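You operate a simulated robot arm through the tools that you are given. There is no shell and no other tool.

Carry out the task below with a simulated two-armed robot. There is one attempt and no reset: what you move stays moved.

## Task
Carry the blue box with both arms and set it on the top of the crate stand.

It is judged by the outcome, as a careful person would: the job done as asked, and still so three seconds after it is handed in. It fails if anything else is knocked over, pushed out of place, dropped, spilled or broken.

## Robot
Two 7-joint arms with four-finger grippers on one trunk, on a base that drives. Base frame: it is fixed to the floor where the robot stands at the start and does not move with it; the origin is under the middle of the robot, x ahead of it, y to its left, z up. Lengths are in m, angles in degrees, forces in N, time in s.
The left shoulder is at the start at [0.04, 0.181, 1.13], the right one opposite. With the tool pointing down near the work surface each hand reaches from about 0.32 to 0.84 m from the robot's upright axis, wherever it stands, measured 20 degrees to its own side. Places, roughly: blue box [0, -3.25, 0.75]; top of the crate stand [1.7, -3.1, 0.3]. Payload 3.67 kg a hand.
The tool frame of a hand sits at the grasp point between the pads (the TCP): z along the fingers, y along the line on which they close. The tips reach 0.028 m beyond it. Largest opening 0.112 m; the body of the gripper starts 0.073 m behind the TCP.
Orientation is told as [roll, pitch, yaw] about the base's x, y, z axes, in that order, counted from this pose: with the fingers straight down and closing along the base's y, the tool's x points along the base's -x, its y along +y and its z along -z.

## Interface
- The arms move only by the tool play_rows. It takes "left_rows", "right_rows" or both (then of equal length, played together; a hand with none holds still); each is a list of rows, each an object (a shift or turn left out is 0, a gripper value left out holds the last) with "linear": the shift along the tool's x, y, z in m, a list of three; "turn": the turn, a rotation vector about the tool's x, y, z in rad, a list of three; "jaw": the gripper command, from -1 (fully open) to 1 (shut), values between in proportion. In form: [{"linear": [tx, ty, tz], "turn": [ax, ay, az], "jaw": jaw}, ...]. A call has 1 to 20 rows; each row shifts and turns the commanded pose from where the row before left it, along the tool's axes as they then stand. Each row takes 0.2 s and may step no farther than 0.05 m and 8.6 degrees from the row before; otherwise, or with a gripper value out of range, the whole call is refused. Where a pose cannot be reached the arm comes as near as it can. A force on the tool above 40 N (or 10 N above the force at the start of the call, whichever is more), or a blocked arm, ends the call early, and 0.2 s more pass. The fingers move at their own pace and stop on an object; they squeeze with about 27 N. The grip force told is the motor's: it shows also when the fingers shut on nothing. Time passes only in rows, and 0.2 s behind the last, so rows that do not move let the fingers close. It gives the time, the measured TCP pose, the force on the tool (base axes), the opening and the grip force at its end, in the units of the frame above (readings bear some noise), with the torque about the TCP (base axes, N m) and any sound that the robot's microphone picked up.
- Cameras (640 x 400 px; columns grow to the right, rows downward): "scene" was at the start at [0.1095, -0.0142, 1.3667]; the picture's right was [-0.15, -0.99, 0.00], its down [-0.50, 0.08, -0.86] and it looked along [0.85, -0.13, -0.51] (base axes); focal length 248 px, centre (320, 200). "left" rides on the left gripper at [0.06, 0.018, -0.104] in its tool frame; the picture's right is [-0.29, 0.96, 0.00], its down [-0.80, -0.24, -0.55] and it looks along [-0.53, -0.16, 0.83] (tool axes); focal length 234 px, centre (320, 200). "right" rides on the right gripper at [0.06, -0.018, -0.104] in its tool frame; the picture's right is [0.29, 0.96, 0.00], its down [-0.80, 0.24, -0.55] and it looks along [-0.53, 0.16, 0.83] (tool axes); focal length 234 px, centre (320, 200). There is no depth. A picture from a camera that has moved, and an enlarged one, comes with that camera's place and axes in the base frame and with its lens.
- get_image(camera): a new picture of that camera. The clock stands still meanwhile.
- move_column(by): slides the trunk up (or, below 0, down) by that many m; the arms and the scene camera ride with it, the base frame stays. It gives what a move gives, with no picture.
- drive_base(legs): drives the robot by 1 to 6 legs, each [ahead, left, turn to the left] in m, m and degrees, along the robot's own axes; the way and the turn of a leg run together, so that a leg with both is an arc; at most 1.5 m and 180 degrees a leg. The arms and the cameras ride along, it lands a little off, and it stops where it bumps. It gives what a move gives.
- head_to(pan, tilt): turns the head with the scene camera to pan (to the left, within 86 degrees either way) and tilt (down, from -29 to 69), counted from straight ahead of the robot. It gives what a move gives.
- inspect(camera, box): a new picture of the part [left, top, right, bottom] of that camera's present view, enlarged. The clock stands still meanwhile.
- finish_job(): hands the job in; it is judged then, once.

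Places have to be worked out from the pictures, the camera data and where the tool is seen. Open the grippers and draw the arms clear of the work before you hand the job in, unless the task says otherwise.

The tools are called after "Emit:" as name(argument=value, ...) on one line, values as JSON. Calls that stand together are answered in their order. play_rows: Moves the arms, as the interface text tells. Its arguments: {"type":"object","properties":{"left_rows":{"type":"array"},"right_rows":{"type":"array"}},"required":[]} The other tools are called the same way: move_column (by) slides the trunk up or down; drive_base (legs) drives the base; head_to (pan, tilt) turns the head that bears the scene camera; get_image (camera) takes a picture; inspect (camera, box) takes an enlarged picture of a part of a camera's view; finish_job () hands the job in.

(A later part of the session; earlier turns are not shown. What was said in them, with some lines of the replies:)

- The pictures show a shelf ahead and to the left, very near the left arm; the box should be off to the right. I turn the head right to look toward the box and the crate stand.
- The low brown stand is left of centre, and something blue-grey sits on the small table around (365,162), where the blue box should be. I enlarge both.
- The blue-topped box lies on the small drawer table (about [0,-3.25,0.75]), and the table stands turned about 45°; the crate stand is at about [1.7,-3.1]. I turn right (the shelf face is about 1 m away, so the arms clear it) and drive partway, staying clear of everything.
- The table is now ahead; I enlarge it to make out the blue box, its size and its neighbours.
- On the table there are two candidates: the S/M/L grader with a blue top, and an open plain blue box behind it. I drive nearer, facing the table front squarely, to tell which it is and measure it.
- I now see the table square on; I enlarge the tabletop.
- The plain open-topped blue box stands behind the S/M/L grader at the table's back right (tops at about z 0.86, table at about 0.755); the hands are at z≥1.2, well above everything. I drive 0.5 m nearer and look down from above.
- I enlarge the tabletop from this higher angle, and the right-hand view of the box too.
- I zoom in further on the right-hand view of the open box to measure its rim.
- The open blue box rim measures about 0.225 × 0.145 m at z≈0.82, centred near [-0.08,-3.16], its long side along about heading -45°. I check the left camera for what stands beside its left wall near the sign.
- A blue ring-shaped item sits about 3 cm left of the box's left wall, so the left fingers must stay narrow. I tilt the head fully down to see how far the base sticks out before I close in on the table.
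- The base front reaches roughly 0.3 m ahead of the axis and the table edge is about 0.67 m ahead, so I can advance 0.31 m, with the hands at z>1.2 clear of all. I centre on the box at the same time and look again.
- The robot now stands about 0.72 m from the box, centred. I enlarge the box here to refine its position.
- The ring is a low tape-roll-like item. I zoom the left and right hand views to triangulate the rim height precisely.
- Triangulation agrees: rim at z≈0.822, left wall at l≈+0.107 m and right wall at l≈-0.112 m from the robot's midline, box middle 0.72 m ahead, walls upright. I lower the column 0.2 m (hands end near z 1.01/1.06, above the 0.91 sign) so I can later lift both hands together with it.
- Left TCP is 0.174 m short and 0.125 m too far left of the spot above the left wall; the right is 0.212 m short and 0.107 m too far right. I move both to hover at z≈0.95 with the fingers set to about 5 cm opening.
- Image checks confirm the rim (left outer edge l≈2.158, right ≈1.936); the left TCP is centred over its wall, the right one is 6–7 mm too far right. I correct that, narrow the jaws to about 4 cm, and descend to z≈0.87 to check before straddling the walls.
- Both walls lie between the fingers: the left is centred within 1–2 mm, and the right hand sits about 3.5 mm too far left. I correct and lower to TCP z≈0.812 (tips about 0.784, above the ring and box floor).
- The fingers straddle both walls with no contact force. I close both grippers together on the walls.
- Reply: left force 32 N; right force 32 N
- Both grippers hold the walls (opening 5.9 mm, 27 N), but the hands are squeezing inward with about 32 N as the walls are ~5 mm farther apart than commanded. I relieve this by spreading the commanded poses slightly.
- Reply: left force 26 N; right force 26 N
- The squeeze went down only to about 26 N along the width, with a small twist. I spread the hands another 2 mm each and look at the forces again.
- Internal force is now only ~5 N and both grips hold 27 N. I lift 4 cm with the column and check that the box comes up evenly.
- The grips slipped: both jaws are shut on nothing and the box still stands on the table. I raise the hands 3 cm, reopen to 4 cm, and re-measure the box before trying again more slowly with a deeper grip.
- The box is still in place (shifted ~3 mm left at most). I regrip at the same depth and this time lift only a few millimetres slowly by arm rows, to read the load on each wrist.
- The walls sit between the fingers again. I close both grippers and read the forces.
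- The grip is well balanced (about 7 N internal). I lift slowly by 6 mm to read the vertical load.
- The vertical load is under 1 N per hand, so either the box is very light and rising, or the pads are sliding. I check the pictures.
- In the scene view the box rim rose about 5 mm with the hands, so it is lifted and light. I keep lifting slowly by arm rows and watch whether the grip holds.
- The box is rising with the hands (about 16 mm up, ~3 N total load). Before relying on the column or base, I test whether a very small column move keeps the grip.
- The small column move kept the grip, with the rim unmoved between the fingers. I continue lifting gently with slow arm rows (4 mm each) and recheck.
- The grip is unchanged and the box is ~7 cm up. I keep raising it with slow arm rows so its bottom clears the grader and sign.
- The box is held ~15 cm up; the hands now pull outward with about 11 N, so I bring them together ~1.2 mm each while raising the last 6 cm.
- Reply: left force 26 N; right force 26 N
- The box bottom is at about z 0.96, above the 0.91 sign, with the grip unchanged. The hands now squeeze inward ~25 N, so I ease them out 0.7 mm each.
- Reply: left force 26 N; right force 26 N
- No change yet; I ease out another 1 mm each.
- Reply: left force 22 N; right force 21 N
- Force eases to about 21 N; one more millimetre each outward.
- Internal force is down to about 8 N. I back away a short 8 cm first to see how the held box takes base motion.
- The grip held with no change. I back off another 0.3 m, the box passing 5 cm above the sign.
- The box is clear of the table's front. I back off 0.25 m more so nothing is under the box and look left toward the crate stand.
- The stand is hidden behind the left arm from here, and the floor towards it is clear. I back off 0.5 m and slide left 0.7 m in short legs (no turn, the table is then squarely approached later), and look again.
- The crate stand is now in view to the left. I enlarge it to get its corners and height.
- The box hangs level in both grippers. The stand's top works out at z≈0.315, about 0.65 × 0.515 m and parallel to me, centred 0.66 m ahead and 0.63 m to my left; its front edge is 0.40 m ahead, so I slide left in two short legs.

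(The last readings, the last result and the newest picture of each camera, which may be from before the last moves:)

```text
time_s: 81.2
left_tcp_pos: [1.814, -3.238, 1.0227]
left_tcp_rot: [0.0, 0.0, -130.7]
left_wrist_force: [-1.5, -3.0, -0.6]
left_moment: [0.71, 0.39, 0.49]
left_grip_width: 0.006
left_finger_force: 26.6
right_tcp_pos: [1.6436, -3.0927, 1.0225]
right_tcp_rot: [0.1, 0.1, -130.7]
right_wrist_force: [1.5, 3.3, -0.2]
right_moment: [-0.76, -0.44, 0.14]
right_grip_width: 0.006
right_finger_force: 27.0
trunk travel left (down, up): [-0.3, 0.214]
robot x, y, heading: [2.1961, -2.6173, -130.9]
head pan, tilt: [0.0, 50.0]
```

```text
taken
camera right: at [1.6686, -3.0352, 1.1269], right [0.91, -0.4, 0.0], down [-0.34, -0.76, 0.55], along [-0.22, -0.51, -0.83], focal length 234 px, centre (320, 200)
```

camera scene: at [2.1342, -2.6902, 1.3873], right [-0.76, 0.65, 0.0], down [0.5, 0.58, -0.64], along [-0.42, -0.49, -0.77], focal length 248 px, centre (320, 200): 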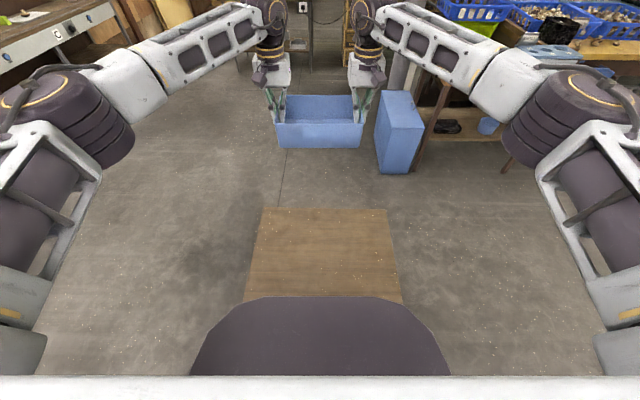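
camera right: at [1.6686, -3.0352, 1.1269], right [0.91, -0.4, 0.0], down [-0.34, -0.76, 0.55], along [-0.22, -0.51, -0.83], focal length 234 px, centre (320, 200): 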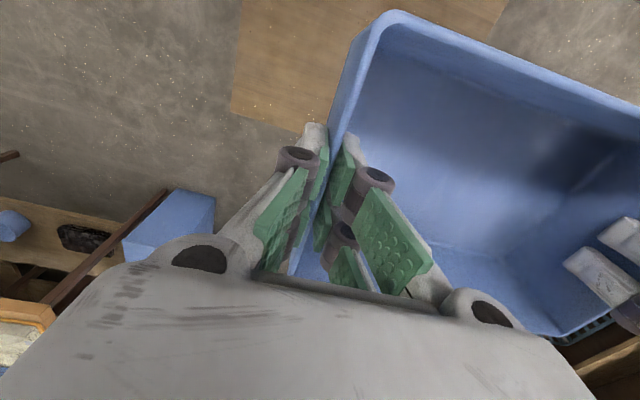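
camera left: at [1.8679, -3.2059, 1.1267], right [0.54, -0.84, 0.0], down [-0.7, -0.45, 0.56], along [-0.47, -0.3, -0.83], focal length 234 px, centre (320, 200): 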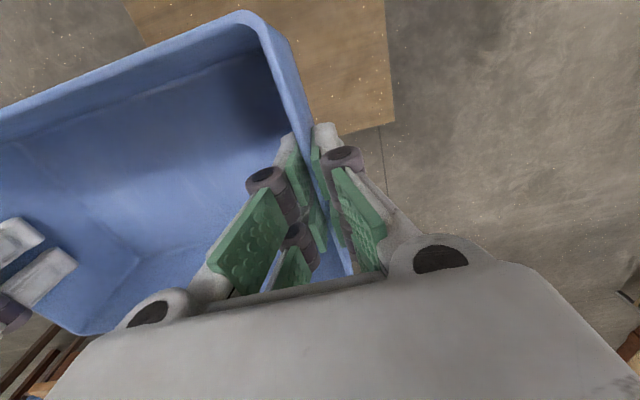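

The stand is now centred under the box: its back edge is 0.93 m ahead, front edge about 0.42 m, the box at 0.72 m ahead and laterally within 2 cm of the middle. I start lowering with a small 2 cm column step to check the grip.

Emit:
move_column(by=-0.02)

Emit:
inspect(camera="scene", box=[240, 60, 400, 180])

```text
time_s: 81.8
left_tcp_pos: [1.8146, -3.2376, 1.0034]
left_tcp_rot: [-0.1, 0.0, -130.8]
left_wrist_force: [-1.2, -3.1, -0.5]
left_moment: [0.48, 0.58, 0.53]
left_grip_width: 0.0061
left_finger_force: 26.8
right_tcp_pos: [1.6442, -3.0943, 1.0021]
right_tcp_rot: [0.1, 0.1, -130.6]
right_wrist_force: [1.9, 3.6, -0.9]
right_moment: [-0.55, -0.69, 0.14]
right_grip_width: 0.0061
right_finger_force: 27.0
trunk travel left (down, up): [-0.28, 0.234]
robot x, y, heading: [2.1961, -2.6142, -130.8]
head pan, tilt: [0.0, 50.0]
```

```text
3.33 times, centred on (320, 120) of scene
camera zoom: at [2.1343, -2.6898, 1.3675], right [-0.76, 0.65, 0.0], down [0.5, 0.58, -0.64], along [-0.42, -0.49, -0.77], focal length 825 px, centre (320, 467)
```

zoom: 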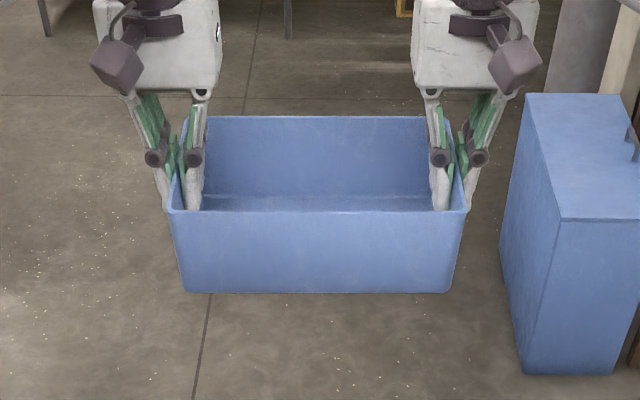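

Grip unchanged, box level (height about 0.075 m). I lower the column another 10 cm.

Emit:
move_column(by=-0.1)

Emit:
inspect(camera="scene", box=[240, 60, 400, 180])

```text
time_s: 83.2
left_tcp_pos: [1.8142, -3.2369, 0.9032]
left_tcp_rot: [-0.2, -0.1, -130.7]
left_wrist_force: [-1.8, -4.2, -1.5]
left_moment: [0.29, 0.73, 0.54]
left_grip_width: 0.0059
left_finger_force: 27.4
right_tcp_pos: [1.6435, -3.0917, 0.9029]
right_tcp_rot: [0.0, 0.1, -130.6]
right_wrist_force: [1.5, 3.6, -0.5]
right_moment: [-0.39, -0.84, 0.22]
right_grip_width: 0.0057
right_finger_force: 27.2
trunk travel left (down, up): [-0.18, 0.334]
robot x, y, heading: [2.1991, -2.6167, -130.7]
head pan, tilt: [0.0, 50.0]
```

```text
3.33 times, centred on (320, 120) of scene
camera zoom: at [2.1344, -2.6899, 1.2682], right [-0.76, 0.65, 0.0], down [0.5, 0.58, -0.64], along [-0.42, -0.49, -0.77], focal length 825 px, centre (320, 467)
```

zoom: 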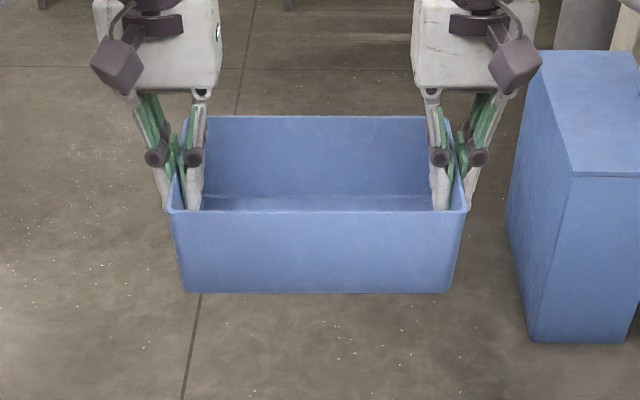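

The grip is steady. I lower the column 16 cm more (box bottom to about z 0.68, still well above the stand).

Emit:
move_column(by=-0.16)

Emit:
get_image(camera="scene")

Emit:
get_image(camera="left")

Emit:
get_image(camera="right")

```text
time_s: 85.0
left_tcp_pos: [1.8147, -3.2367, 0.7437]
left_tcp_rot: [-0.1, -0.1, -130.6]
left_wrist_force: [-1.7, -3.1, -1.3]
left_moment: [0.46, 0.57, 0.57]
left_grip_width: 0.006
left_finger_force: 26.6
right_tcp_pos: [1.6446, -3.0921, 0.7428]
right_tcp_rot: [0.0, 0.0, -130.5]
right_wrist_force: [1.1, 3.4, -0.1]
right_moment: [-0.55, -0.68, 0.18]
right_grip_width: 0.0059
right_finger_force: 27.3
trunk travel left (down, up): [-0.02, 0.494]
robot x, y, heading: [2.1981, -2.6141, -130.8]
head pan, tilt: [0.0, 50.0]
```

```text
taken
camera scene: at [2.1345, -2.6898, 1.1075], right [-0.76, 0.65, 0.0], down [0.5, 0.58, -0.64], along [-0.42, -0.49, -0.77], focal length 248 px, centre (320, 200)
```

scene: 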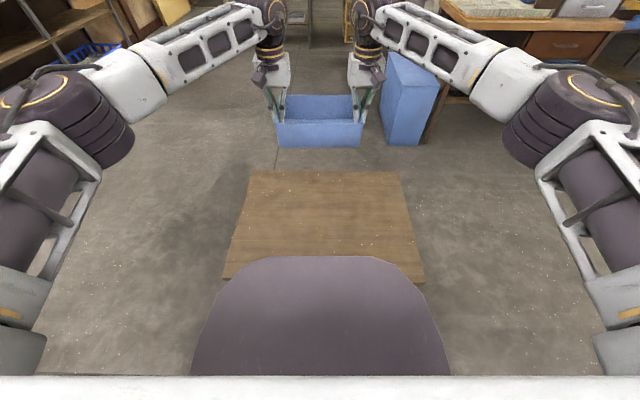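

```text
taken
camera left: at [1.8681, -3.2056, 0.8472], right [0.54, -0.84, 0.0], down [-0.7, -0.45, 0.56], along [-0.47, -0.3, -0.83], focal length 234 px, centre (320, 200)
```

left: 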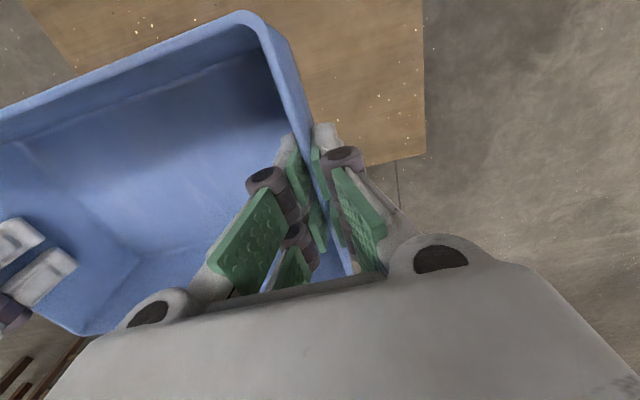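

```text
taken
camera right: at [1.6687, -3.035, 0.8474], right [0.91, -0.4, 0.0], down [-0.34, -0.76, 0.55], along [-0.22, -0.51, -0.83], focal length 234 px, centre (320, 200)
```

right: 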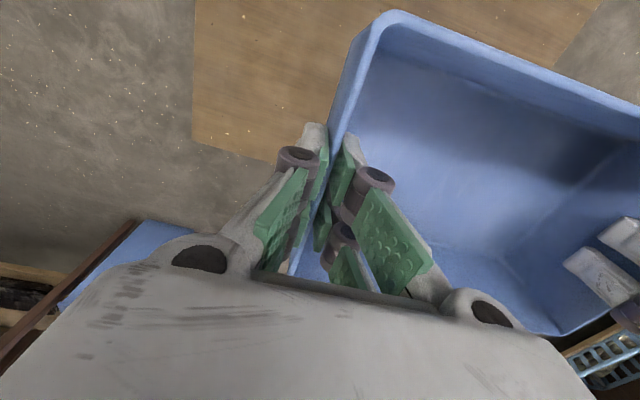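

The box hangs squarely over the stand (top at z≈0.32–0.33). I now lower with slow arm rows, 10 cm first, watching the internal force.

Emit:
play_rows(left_rows=[{"linear": [0, 0, 0.002]}, {"linear": [0, 0, 0.004]}, {"linear": [0, 0, 0.006]}, {"linear": [0, 0, 0.006]}, {"linear": [0, 0, 0.006]}, {"linear": [0, 0, 0.006]}, {"linear": [0, 0, 0.006]}, {"linear": [0, 0, 0.006]}, {"linear": [0, 0, 0.006]}, {"linear": [0, 0, 0.006]}, {"linear": [0, 0, 0.006]}, {"linear": [0, 0, 0.006]}, {"linear": [0, 0, 0.006]}, {"linear": [0, 0, 0.006]}, {"linear": [0, 0, 0.006]}, {"linear": [0, 0, 0.006]}, {"linear": [0, 0, 0.004]}, {"linear": [0, 0, 0.002]}, {"linear": [0, 0, 0]}], right_rows=[{"linear": [0, 0, 0.002]}, {"linear": [0, 0, 0.004]}, {"linear": [0, 0, 0.006]}, {"linear": [0, 0, 0.006]}, {"linear": [0, 0, 0.006]}, {"linear": [0, 0, 0.006]}, {"linear": [0, 0, 0.006]}, {"linear": [0, 0, 0.006]}, {"linear": [0, 0, 0.006]}, {"linear": [0, 0, 0.006]}, {"linear": [0, 0, 0.006]}, {"linear": [0, 0, 0.006]}, {"linear": [0, 0, 0.006]}, {"linear": [0, 0, 0.006]}, {"linear": [0, 0, 0.006]}, {"linear": [0, 0, 0.006]}, {"linear": [0, 0, 0.004]}, {"linear": [0, 0, 0.002]}, {"linear": [0, 0, 0]}])

Emit:
get_image(camera="left")

```text
time_s: 89.0
left_tcp_pos: [1.8146, -3.2379, 0.6457]
left_tcp_rot: [0.0, 0.0, -130.6]
left_wrist_force: [0.6, -6.2, -1.2]
left_moment: [0.53, 0.47, 0.63]
left_grip_width: 0.0061
left_finger_force: 27.3
right_tcp_pos: [1.6435, -3.0926, 0.6457]
right_tcp_rot: [0.1, 0.0, -130.5]
right_wrist_force: [-1.7, 6.7, -0.6]
right_moment: [-0.65, -0.61, 0.3]
right_grip_width: 0.0061
right_finger_force: 27.1
trunk travel left (down, up): [-0.02, 0.494]
robot x, y, heading: [2.1978, -2.6171, -130.9]
head pan, tilt: [0.0, 50.0]
```

```text
taken
camera left: at [1.8681, -3.2059, 0.7503], right [0.54, -0.84, 0.0], down [-0.7, -0.45, 0.56], along [-0.47, -0.3, -0.83], focal length 234 px, centre (320, 200)
```

left: 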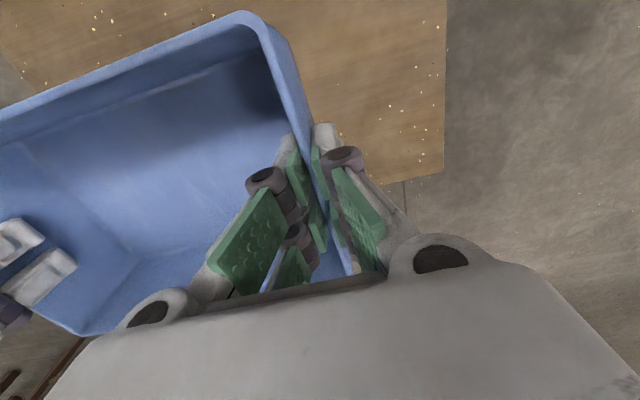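

Forces remain small. I lower another 13 cm and draw the box 4 cm toward the middle of the stand as I go.

Emit:
play_rows(left_rows=[{"linear": [0.001, 0, 0.003]}, {"linear": [0.002, 0, 0.005]}, {"linear": [0.0025, 0, 0.007]}, {"linear": [0.0025, 0, 0.007]}, {"linear": [0.0025, 0, 0.007]}, {"linear": [0.0025, 0, 0.007]}, {"linear": [0.0025, 0, 0.007]}, {"linear": [0.0025, 0, 0.007]}, {"linear": [0.0025, 0, 0.007]}, {"linear": [0.0025, 0, 0.007]}, {"linear": [0.0025, 0, 0.007]}, {"linear": [0.0025, 0, 0.007]}, {"linear": [0.0025, 0, 0.007]}, {"linear": [0.0025, 0, 0.007]}, {"linear": [0.0025, 0, 0.007]}, {"linear": [0.0025, 0, 0.007]}, {"linear": [0.002, 0, 0.007]}, {"linear": [0.001, 0, 0.005]}, {"linear": [0, 0, 0.003]}, {"linear": [0, 0, 0]}], right_rows=[{"linear": [0.001, 0, 0.003]}, {"linear": [0.002, 0, 0.005]}, {"linear": [0.0025, 0, 0.007]}, {"linear": [0.0025, 0, 0.007]}, {"linear": [0.0025, 0, 0.007]}, {"linear": [0.0025, 0, 0.007]}, {"linear": [0.0025, 0, 0.007]}, {"linear": [0.0025, 0, 0.007]}, {"linear": [0.0025, 0, 0.007]}, {"linear": [0.0025, 0, 0.007]}, {"linear": [0.0025, 0, 0.007]}, {"linear": [0.0025, 0, 0.007]}, {"linear": [0.0025, 0, 0.007]}, {"linear": [0.0025, 0, 0.007]}, {"linear": [0.0025, 0, 0.007]}, {"linear": [0.0025, 0, 0.007]}, {"linear": [0.002, 0, 0.007]}, {"linear": [0.001, 0, 0.005]}, {"linear": [0, 0, 0.003]}, {"linear": [0, 0, 0]}])

Emit:
get_image(camera="left")

Emit:
get_image(camera="scene")

```text
time_s: 93.2
left_tcp_pos: [1.8403, -3.2059, 0.5261]
left_tcp_rot: [-0.1, -0.1, -130.7]
left_wrist_force: [3.7, -4.6, -1.2]
left_moment: [0.58, 0.54, 0.3]
left_grip_width: 0.006
left_finger_force: 27.0
right_tcp_pos: [1.6723, -3.0608, 0.5256]
right_tcp_rot: [0.0, 0.2, -130.6]
right_wrist_force: [-3.6, 5.6, -0.2]
right_moment: [-0.62, -0.57, -0.01]
right_grip_width: 0.006
right_finger_force: 26.8
trunk travel left (down, up): [-0.02, 0.494]
robot x, y, heading: [2.1954, -2.6121, -130.5]
head pan, tilt: [0.0, 50.0]
```

```text
taken
camera left: at [1.8949, -3.1746, 0.6294], right [0.54, -0.84, 0.0], down [-0.7, -0.45, 0.55], along [-0.47, -0.3, -0.83], focal length 234 px, centre (320, 200)
```

left: 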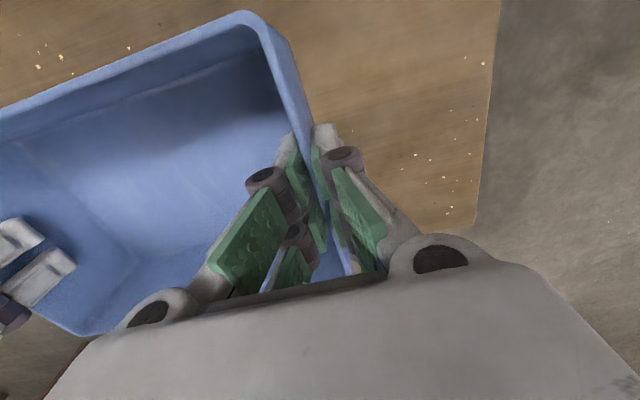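

```text
taken
camera scene: at [2.1343, -2.69, 1.1074], right [-0.76, 0.65, 0.0], down [0.5, 0.58, -0.64], along [-0.42, -0.49, -0.77], focal length 248 px, centre (320, 200)
```

scene: 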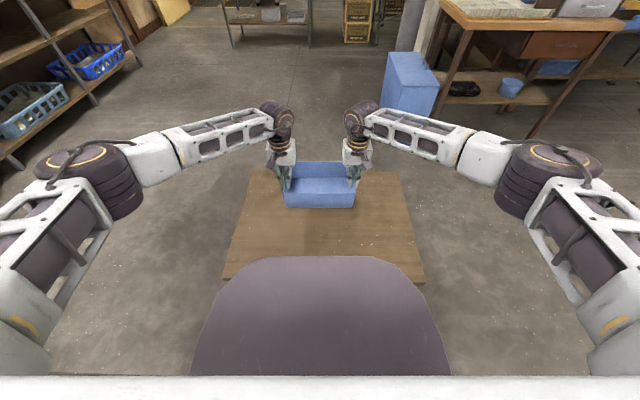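

The box hangs over the stand's middle. I lower 9 cm more at the same slow pace, to about 4 cm above the expected contact height.

Emit:
play_rows(left_rows=[{"linear": [0, 0, 0.003]}, {"linear": [0, 0, 0.005]}, {"linear": [0, 0, 0.006]}, {"linear": [0, 0, 0.006]}, {"linear": [0, 0, 0.006]}, {"linear": [0, 0, 0.006]}, {"linear": [0, 0, 0.006]}, {"linear": [0, 0, 0.006]}, {"linear": [0, 0, 0.006]}, {"linear": [0, 0, 0.006]}, {"linear": [0, 0, 0.006]}, {"linear": [0, 0, 0.006]}, {"linear": [0, 0, 0.006]}, {"linear": [0, 0, 0.006]}, {"linear": [0, 0, 0.005]}, {"linear": [0, 0, 0.003]}, {"linear": [0, 0, 0]}], right_rows=[{"linear": [0, 0, 0.003]}, {"linear": [0, 0, 0.005]}, {"linear": [0, 0, 0.006]}, {"linear": [0, 0, 0.006]}, {"linear": [0, 0, 0.006]}, {"linear": [0, 0, 0.006]}, {"linear": [0, 0, 0.006]}, {"linear": [0, 0, 0.006]}, {"linear": [0, 0, 0.006]}, {"linear": [0, 0, 0.006]}, {"linear": [0, 0, 0.006]}, {"linear": [0, 0, 0.006]}, {"linear": [0, 0, 0.006]}, {"linear": [0, 0, 0.006]}, {"linear": [0, 0, 0.005]}, {"linear": [0, 0, 0.003]}, {"linear": [0, 0, 0]}])

Emit:
get_image(camera="left")

Emit:
inspect(camera="scene", box=[220, 140, 420, 280])

```text
time_s: 96.8
left_tcp_pos: [1.8389, -3.206, 0.4359]
left_tcp_rot: [-0.1, -0.1, -130.7]
left_wrist_force: [9.9, -9.7, 0.4]
left_moment: [0.59, 0.51, 0.23]
left_grip_width: 0.0062
left_finger_force: 27.4
right_tcp_pos: [1.6706, -3.0615, 0.4382]
right_tcp_rot: [0.1, 0.1, -130.6]
right_wrist_force: [-10.6, 9.8, -2.9]
right_moment: [-0.35, -0.26, -0.06]
right_grip_width: 0.006
right_finger_force: 27.0
trunk travel left (down, up): [-0.02, 0.494]
robot x, y, heading: [2.1955, -2.6145, -130.7]
head pan, tilt: [0.0, 50.0]
```

```text
taken
camera left: at [1.8935, -3.1748, 0.5405], right [0.54, -0.84, 0.0], down [-0.7, -0.45, 0.56], along [-0.47, -0.3, -0.83], focal length 234 px, centre (320, 200)
```

left: 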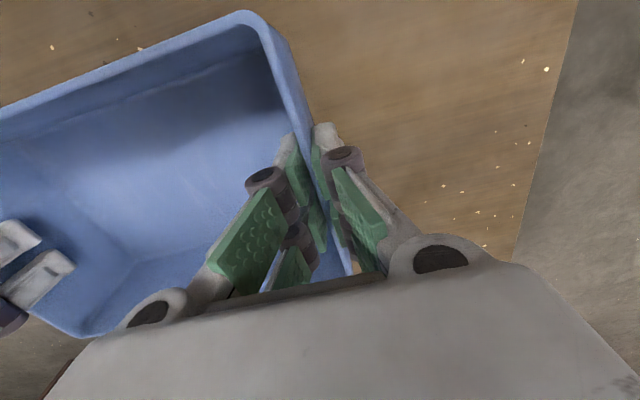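

```text
2.86 times, centred on (320, 210) of scene
camera zoom: at [2.1343, -2.69, 1.1074], right [-0.76, 0.65, 0.0], down [0.5, 0.58, -0.64], along [-0.42, -0.49, -0.77], focal length 707 px, centre (320, 171)
```

zoom: 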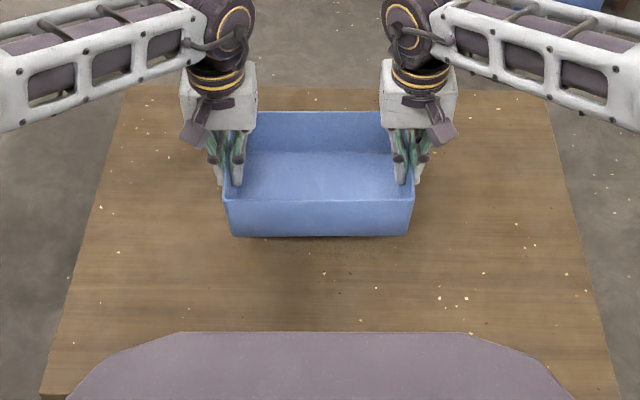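

The box's bottom is about 4–5 cm above the stand. I lower 3.4 cm more at 3 mm per row, easing the slight inward squeeze.

Emit:
play_rows(left_rows=[{"linear": [0, 0.0005, 0.002]}, {"linear": [0, 0, 0.003]}, {"linear": [0, 0, 0.003]}, {"linear": [0, 0, 0.003]}, {"linear": [0, 0, 0.003]}, {"linear": [0, 0, 0.003]}, {"linear": [0, 0, 0.003]}, {"linear": [0, 0, 0.003]}, {"linear": [0, 0, 0.003]}, {"linear": [0, 0, 0.003]}, {"linear": [0, 0, 0.003]}, {"linear": [0, 0, 0.002]}, {"linear": [0, 0, 0]}], right_rows=[{"linear": [0, -0.0005, 0.002]}, {"linear": [0, 0, 0.003]}, {"linear": [0, 0, 0.003]}, {"linear": [0, 0, 0.003]}, {"linear": [0, 0, 0.003]}, {"linear": [0, 0, 0.003]}, {"linear": [0, 0, 0.003]}, {"linear": [0, 0, 0.003]}, {"linear": [0, 0, 0.003]}, {"linear": [0, 0, 0.003]}, {"linear": [0, 0, 0.003]}, {"linear": [0, 0, 0.002]}, {"linear": [0, 0, 0]}])

Emit:
inspect(camera="scene", box=[260, 140, 380, 240])

```text
time_s: 99.6
left_tcp_pos: [1.84, -3.2058, 0.4032]
left_tcp_rot: [-0.1, 0.1, -130.7]
left_wrist_force: [1.4, 1.7, -2.1]
left_moment: [0.64, 0.51, -0.1]
left_grip_width: 0.006
left_finger_force: 26.9
right_tcp_pos: [1.6726, -3.0601, 0.4041]
right_tcp_rot: [0.0, -0.1, -130.5]
right_wrist_force: [-1.3, -2.1, -1.1]
right_moment: [-0.7, -0.58, -0.44]
right_grip_width: 0.0059
right_finger_force: 26.5
trunk travel left (down, up): [-0.02, 0.494]
robot x, y, heading: [2.2005, -2.6173, -130.9]
head pan, tilt: [0.0, 50.0]
```

```text
4.00 times, centred on (320, 190) of scene
camera zoom: at [2.1343, -2.69, 1.1074], right [-0.76, 0.65, 0.0], down [0.5, 0.58, -0.64], along [-0.42, -0.49, -0.77], focal length 990 px, centre (320, 240)
```

zoom: 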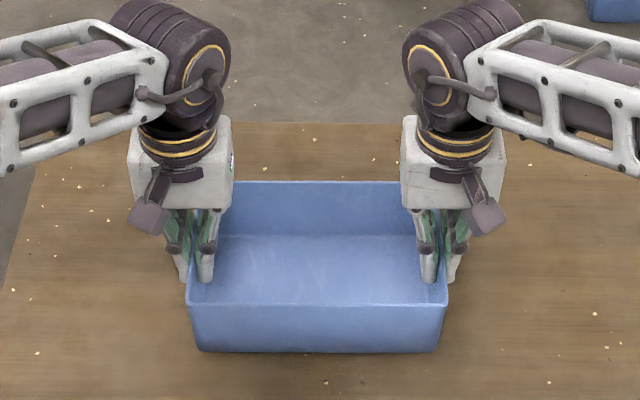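

No contact yet (load still ~-1.5 N per hand). I go on 1.2 cm in very small steps and check the vertical force.

Emit:
play_rows(left_rows=[{"linear": [0, 0, 0.0015]}, {"linear": [0, 0, 0.0015]}, {"linear": [0, 0, 0.0015]}, {"linear": [0, 0, 0.0015]}, {"linear": [0, 0, 0.0015]}, {"linear": [0, 0, 0.0015]}, {"linear": [0, 0, 0.0015]}, {"linear": [0, 0, 0.0015]}, {"linear": [0, 0, 0]}], right_rows=[{"linear": [0, 0, 0.0015]}, {"linear": [0, 0, 0.0015]}, {"linear": [0, 0, 0.0015]}, {"linear": [0, 0, 0.0015]}, {"linear": [0, 0, 0.0015]}, {"linear": [0, 0, 0.0015]}, {"linear": [0, 0, 0.0015]}, {"linear": [0, 0, 0.0015]}, {"linear": [0, 0, 0]}])

Emit:
inspect(camera="scene", box=[260, 140, 380, 240])

```text
time_s: 101.6
left_tcp_pos: [1.8404, -3.207, 0.3912]
left_tcp_rot: [0.0, 0.0, -130.7]
left_wrist_force: [3.2, 3.3, -1.6]
left_moment: [0.14, 1.04, -0.3]
left_grip_width: 0.0058
left_finger_force: 27.2
right_tcp_pos: [1.6707, -3.0601, 0.3914]
right_tcp_rot: [0.2, -0.1, -130.5]
right_wrist_force: [-5.2, -2.7, 4.7]
right_moment: [0.08, -1.25, -0.49]
right_grip_width: 0.0058
right_finger_force: 27.0
trunk travel left (down, up): [-0.02, 0.494]
robot x, y, heading: [2.1978, -2.6149, -130.4]
head pan, tilt: [0.0, 50.0]
```

```text
4.00 times, centred on (320, 190) of scene
camera zoom: at [2.1346, -2.6897, 1.1075], right [-0.76, 0.65, 0.0], down [0.5, 0.58, -0.64], along [-0.42, -0.49, -0.77], focal length 990 px, centre (320, 240)
```

zoom: 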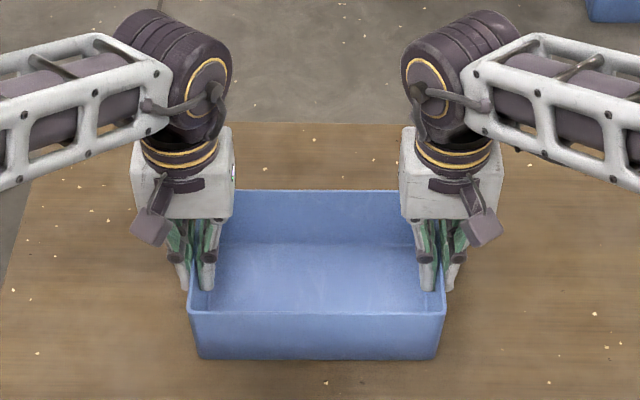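

The right wrist now shows +4.7 N upward: the right side of the box has touched down at TCP z≈0.391. I lower 2 mm more to seat the left side.

Emit:
play_rows(left_rows=[{"linear": [0, 0, 0.001]}, {"linear": [0, 0, 0.001]}, {"linear": [0, 0, 0]}], right_rows=[{"linear": [0, 0, 0.0005]}, {"linear": [0, 0, 0.0005]}, {"linear": [0, 0, 0]}])

```text
time_s: 102.4
left_tcp_pos: [1.8405, -3.2061, 0.3909]
left_tcp_rot: [-0.1, -0.1, -130.7]
left_wrist_force: [4.7, 0.0, 2.8]
left_moment: [1.25, 0.05, -0.25]
left_grip_width: 0.0063
left_finger_force: 27.2
right_tcp_pos: [1.672, -3.061, 0.3922]
right_tcp_rot: [0.0, -0.1, -130.6]
right_wrist_force: [-5.2, 1.5, 15.3]
right_moment: [-0.11, -1.14, -0.36]
right_grip_width: 0.0059
right_finger_force: 27.0
trunk travel left (down, up): [-0.02, 0.494]
robot x, y, heading: [2.1946, -2.619, -130.7]
head pan, tilt: [0.0, 50.0]
```

Both sides now push up (left +3 N, right +15 N), so the box is seated. I relieve the right hand slightly and open both grippers gently to about 4 cm.

Emit:
play_rows(left_rows=[{"linear": [0, 0, 0]}, {"jaw": 0.9}, {"jaw": 0.75}, {"jaw": 0.55}, {"jaw": 0.35}, {"jaw": 0.28}, {"jaw": 0.28}], right_rows=[{"linear": [0, 0, -0.0007]}, {"jaw": 0.9}, {"jaw": 0.75}, {"jaw": 0.55}, {"jaw": 0.35}, {"jaw": 0.28}, {"jaw": 0.28}])

Emit:
get_image(camera="left")

Emit:
get_image(camera="right")

Emit:
inspect(camera="scene", box=[260, 140, 380, 240])

```text
time_s: 104.0
left_tcp_pos: [1.8407, -3.207, 0.3897]
left_tcp_rot: [-0.1, 0.0, -130.8]
left_wrist_force: [-0.1, -0.3, -0.3]
left_moment: [0.02, -0.01, 0.02]
left_grip_width: 0.0405
left_finger_force: 0.0
right_tcp_pos: [1.672, -3.0606, 0.391]
right_tcp_rot: [0.1, 0.1, -130.7]
right_wrist_force: [0.6, 0.5, -1.1]
right_moment: [-0.04, -0.01, -0.02]
right_grip_width: 0.0401
right_finger_force: 0.0
trunk travel left (down, up): [-0.02, 0.494]
robot x, y, heading: [2.1975, -2.6127, -130.6]
head pan, tilt: [0.0, 50.0]
```

```text
taken
camera left: at [1.8943, -3.1751, 0.494], right [0.54, -0.84, 0.0], down [-0.7, -0.45, 0.56], along [-0.47, -0.3, -0.83], focal length 234 px, centre (320, 200)
```

left: 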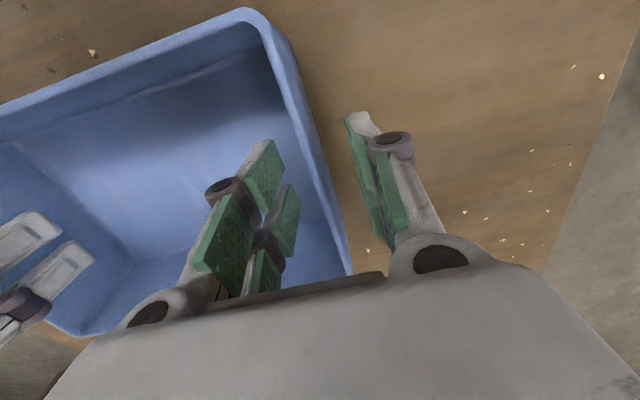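

```text
taken
camera right: at [1.6964, -3.0033, 0.4953], right [0.91, -0.4, 0.0], down [-0.34, -0.76, 0.55], along [-0.22, -0.51, -0.83], focal length 234 px, centre (320, 200)
```

right: 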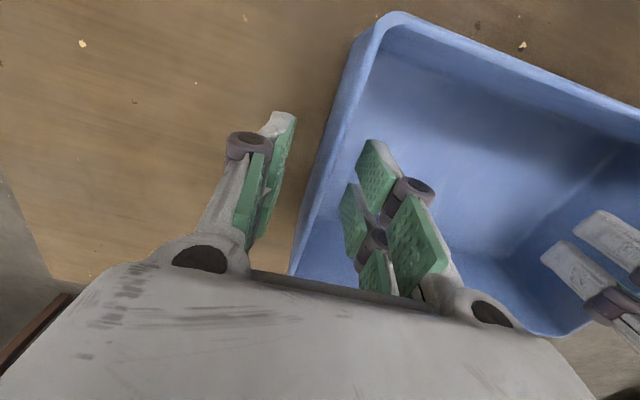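

```text
4.00 times, centred on (320, 190) of scene
camera zoom: at [2.1344, -2.6898, 1.1074], right [-0.76, 0.65, 0.0], down [0.5, 0.58, -0.64], along [-0.42, -0.49, -0.77], focal length 990 px, centre (320, 240)
```

zoom: 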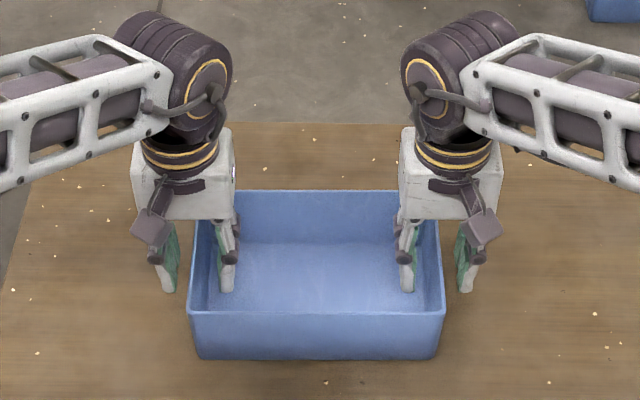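

The grippers are open with zero force and the box sits on the stand. I raise both hands straight up, clear of the walls.

Emit:
play_rows(left_rows=[{"linear": [0, 0, -0.005]}, {"linear": [0, 0, -0.01]}, {"linear": [0, 0, -0.01]}, {"linear": [0, 0, -0.015]}, {"linear": [0, 0, -0.02]}, {"linear": [0, 0, -0.02]}, {"linear": [0, 0, -0.02]}, {"linear": [0, 0, -0.02]}, {"linear": [0, 0, -0.02]}, {"linear": [0, 0, -0.02]}, {"linear": [0, 0, -0.02]}, {"linear": [0, 0, -0.02]}, {"linear": [0, 0, 0]}], right_rows=[{"linear": [0, 0, -0.005]}, {"linear": [0, 0, -0.01]}, {"linear": [0, 0, -0.01]}, {"linear": [0, 0, -0.015]}, {"linear": [0, 0, -0.02]}, {"linear": [0, 0, -0.02]}, {"linear": [0, 0, -0.02]}, {"linear": [0, 0, -0.02]}, {"linear": [0, 0, -0.02]}, {"linear": [0, 0, -0.02]}, {"linear": [0, 0, -0.02]}, {"linear": [0, 0, -0.02]}, {"linear": [0, 0, 0]}])

Emit:
move_column(by=0.2)

Emit:
get_image(camera="scene")

```text
time_s: 106.8
left_tcp_pos: [1.8434, -3.2065, 0.5886]
left_tcp_rot: [-0.1, 0.0, -130.8]
left_wrist_force: [-0.2, -0.6, 0.2]
left_moment: [-0.01, 0.0, -0.04]
left_grip_width: 0.0405
left_finger_force: 0.0
right_tcp_pos: [1.6708, -3.0609, 0.5916]
right_tcp_rot: [0.1, 0.1, -130.7]
right_wrist_force: [0.5, 0.7, 0.0]
right_moment: [0.01, -0.01, -0.01]
right_grip_width: 0.0405
right_finger_force: 0.1
trunk travel left (down, up): [-0.02, 0.494]
robot x, y, heading: [2.1971, -2.6134, -130.5]
head pan, tilt: [0.0, 50.0]
```

```text
time_s: 109.0
left_tcp_pos: [1.8424, -3.2067, 0.7892]
left_tcp_rot: [-0.2, 0.0, -130.7]
left_wrist_force: [-0.3, -0.2, 0.2]
left_moment: [-0.03, 0.0, 0.02]
left_grip_width: 0.0403
left_finger_force: 0.2
right_tcp_pos: [1.6706, -3.0623, 0.7903]
right_tcp_rot: [0.1, 0.1, -130.6]
right_wrist_force: [0.4, -0.4, -0.6]
right_moment: [-0.03, -0.01, -0.01]
right_grip_width: 0.0403
right_finger_force: 0.1
trunk travel left (down, up): [-0.22, 0.294]
robot x, y, heading: [2.1956, -2.6136, -130.9]
head pan, tilt: [0.0, 50.0]
```

```text
taken
camera scene: at [2.1343, -2.6901, 1.3081], right [-0.76, 0.65, 0.0], down [0.5, 0.58, -0.64], along [-0.42, -0.49, -0.77], focal length 248 px, centre (320, 200)
```

scene: 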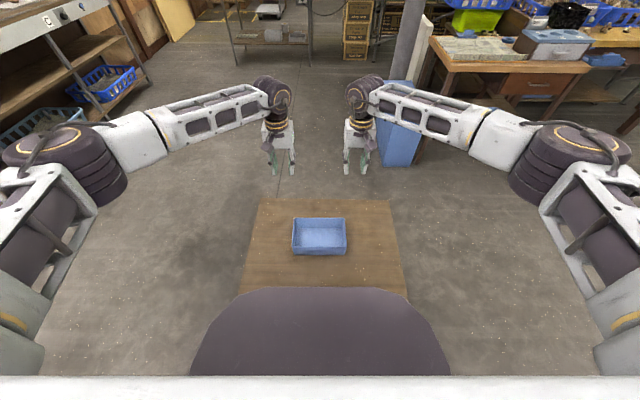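

The box rests flat near the centre of the stand and the hands are 40 cm above it. I open the grippers fully and back the robot off 0.3 m over floor it has just come across.

Emit:
play_rows(left_rows=[{"jaw": -1}, {"jaw": -1}, {"jaw": -1}], right_rows=[{"jaw": -1}, {"jaw": -1}, {"jaw": -1}])

Emit:
drive_base(legs=[[-0.3, 0, 0]])

Emit:
get_image(camera="scene")

Emit:
inspect(camera="scene", box=[220, 100, 420, 260])

```text
time_s: 109.8
left_tcp_pos: [1.8433, -3.2061, 0.7887]
left_tcp_rot: [-0.2, 0.1, -130.7]
left_wrist_force: [-0.2, -0.6, 0.1]
left_moment: [0.0, 0.0, 0.03]
left_grip_width: 0.112
left_finger_force: 0.1
right_tcp_pos: [1.671, -3.0613, 0.7913]
right_tcp_rot: [0.1, 0.0, -130.6]
right_wrist_force: [0.0, 0.8, -0.5]
right_moment: [0.01, -0.01, -0.02]
right_grip_width: 0.1119
right_finger_force: 0.1
trunk travel left (down, up): [-0.22, 0.294]
robot x, y, heading: [2.1977, -2.6166, -130.7]
head pan, tilt: [0.0, 50.0]
```

```text
time_s: 111.9
left_tcp_pos: [2.0413, -2.974, 0.7897]
left_tcp_rot: [-0.1, 0.0, -130.8]
left_wrist_force: [-0.3, -0.6, 0.2]
left_moment: [-0.05, -0.02, 0.0]
left_grip_width: 0.1121
left_finger_force: 0.0
right_tcp_pos: [1.8678, -2.8289, 0.7919]
right_tcp_rot: [0.0, 0.0, -130.7]
right_wrist_force: [0.6, -0.9, -0.7]
right_moment: [-0.01, 0.0, 0.01]
right_grip_width: 0.1119
right_finger_force: 0.1
trunk travel left (down, up): [-0.22, 0.294]
robot x, y, heading: [2.3967, -2.3846, -130.8]
head pan, tilt: [0.0, 50.0]
```

```text
taken
camera scene: at [2.3339, -2.4579, 1.3083], right [-0.76, 0.65, 0.0], down [0.5, 0.58, -0.64], along [-0.42, -0.49, -0.77], focal length 248 px, centre (320, 200)
```

scene: 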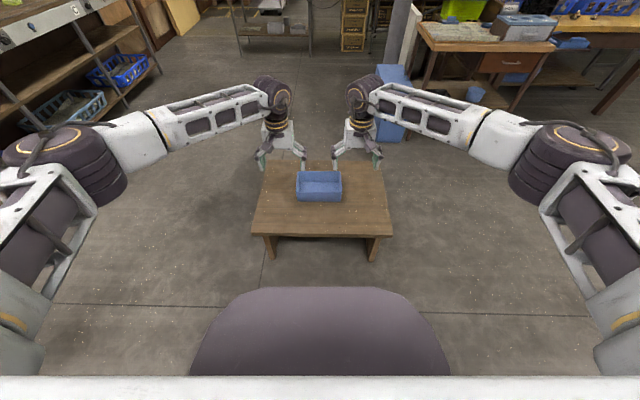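

```text
2.50 times, centred on (320, 180) of scene
camera zoom: at [2.3339, -2.4579, 1.3083], right [-0.76, 0.65, 0.0], down [0.5, 0.58, -0.64], along [-0.42, -0.49, -0.77], focal length 619 px, centre (320, 250)
```

zoom: 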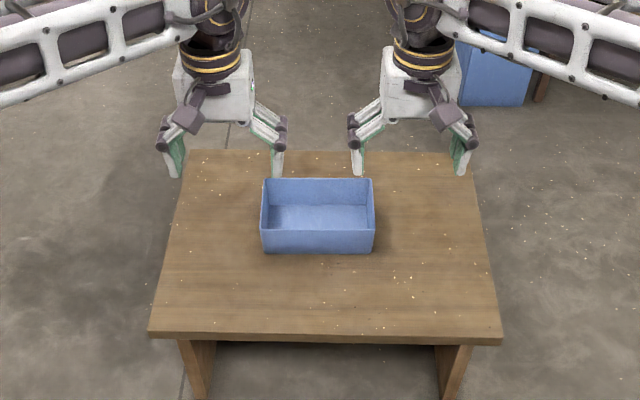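

The box stands level in the middle of the stand, the stand is unmoved, and the arms are clear. I take one last look at the drawer table to confirm its things are undisturbed.

Emit:
head_to(pan=-25, tilt=25)

Emit:
get_image(camera="scene")

Emit:
inspect(camera="scene", box=[220, 90, 420, 230])

```text
time_s: 112.8
left_tcp_pos: [2.0411, -2.975, 0.7894]
left_tcp_rot: [-0.1, 0.1, -130.8]
left_wrist_force: [0.3, 0.8, -0.4]
left_moment: [-0.01, 0.0, 0.0]
left_grip_width: 0.1121
left_finger_force: 0.0
right_tcp_pos: [1.8688, -2.8295, 0.7914]
right_tcp_rot: [0.1, 0.1, -130.7]
right_wrist_force: [-0.1, 0.4, -0.6]
right_moment: [-0.01, 0.01, 0.04]
right_grip_width: 0.1119
right_finger_force: 0.0
trunk travel left (down, up): [-0.22, 0.294]
robot x, y, heading: [2.4017, -2.3838, -131.0]
head pan, tilt: [-25.0, 25.0]
```

```text
taken
camera scene: at [2.2995, -2.4383, 1.3456], right [-0.41, 0.91, 0.0], down [0.39, 0.17, -0.91], along [-0.83, -0.37, -0.42], focal length 248 px, centre (320, 200)
```

scene: 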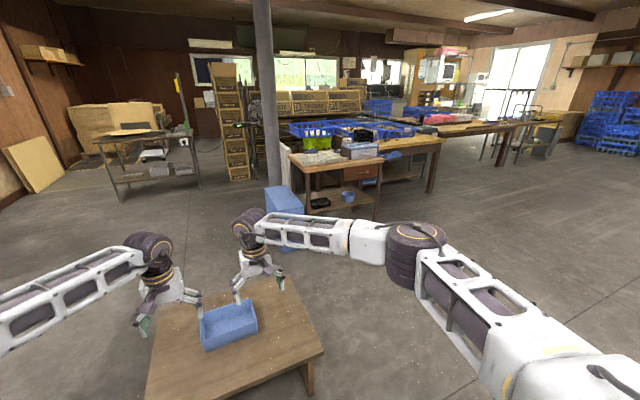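

```text
2.86 times, centred on (320, 160) of scene
camera zoom: at [2.2995, -2.4383, 1.3456], right [-0.41, 0.91, 0.0], down [0.39, 0.17, -0.91], along [-0.83, -0.37, -0.42], focal length 707 px, centre (320, 314)
```

zoom: 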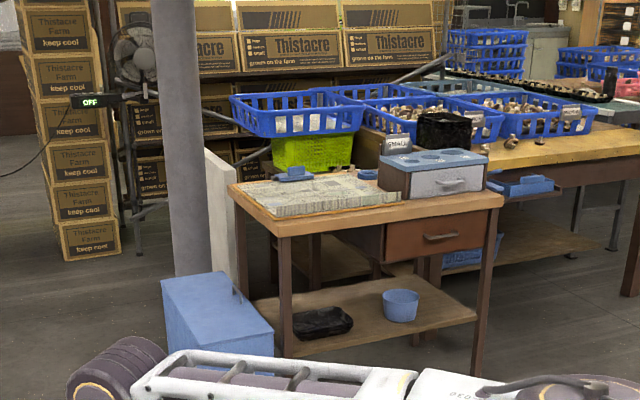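

The grader, sign, tape roll and the other things on the table are in place. The blue box stands on the crate stand with the grippers open and clear, so I hand the job in.

Emit:
finish_job()

```text
The job is handed in.
```

The blue box now sits flat near the middle of the crate stand's top, carried there with both arms. I handed the job in with the grippers open and the arms clear.

- **Which box:** There were three blue candidates by the drawer table. I took the plain open box at the back right, behind the S/M/L grader. It matched the given position best and was the only plain blue box on the table.
- **A slip on the way:** On the first lift the grips slid off the walls. The box stayed on the table but may have shifted about 3 mm. The second grip held for the whole carry.
- **Surroundings:** In the last pictures the grader, sign, tape roll and the rest of the table looked undisturbed, and the stand had not moved. Nothing was dropped, and no bump or blocked move was reported.
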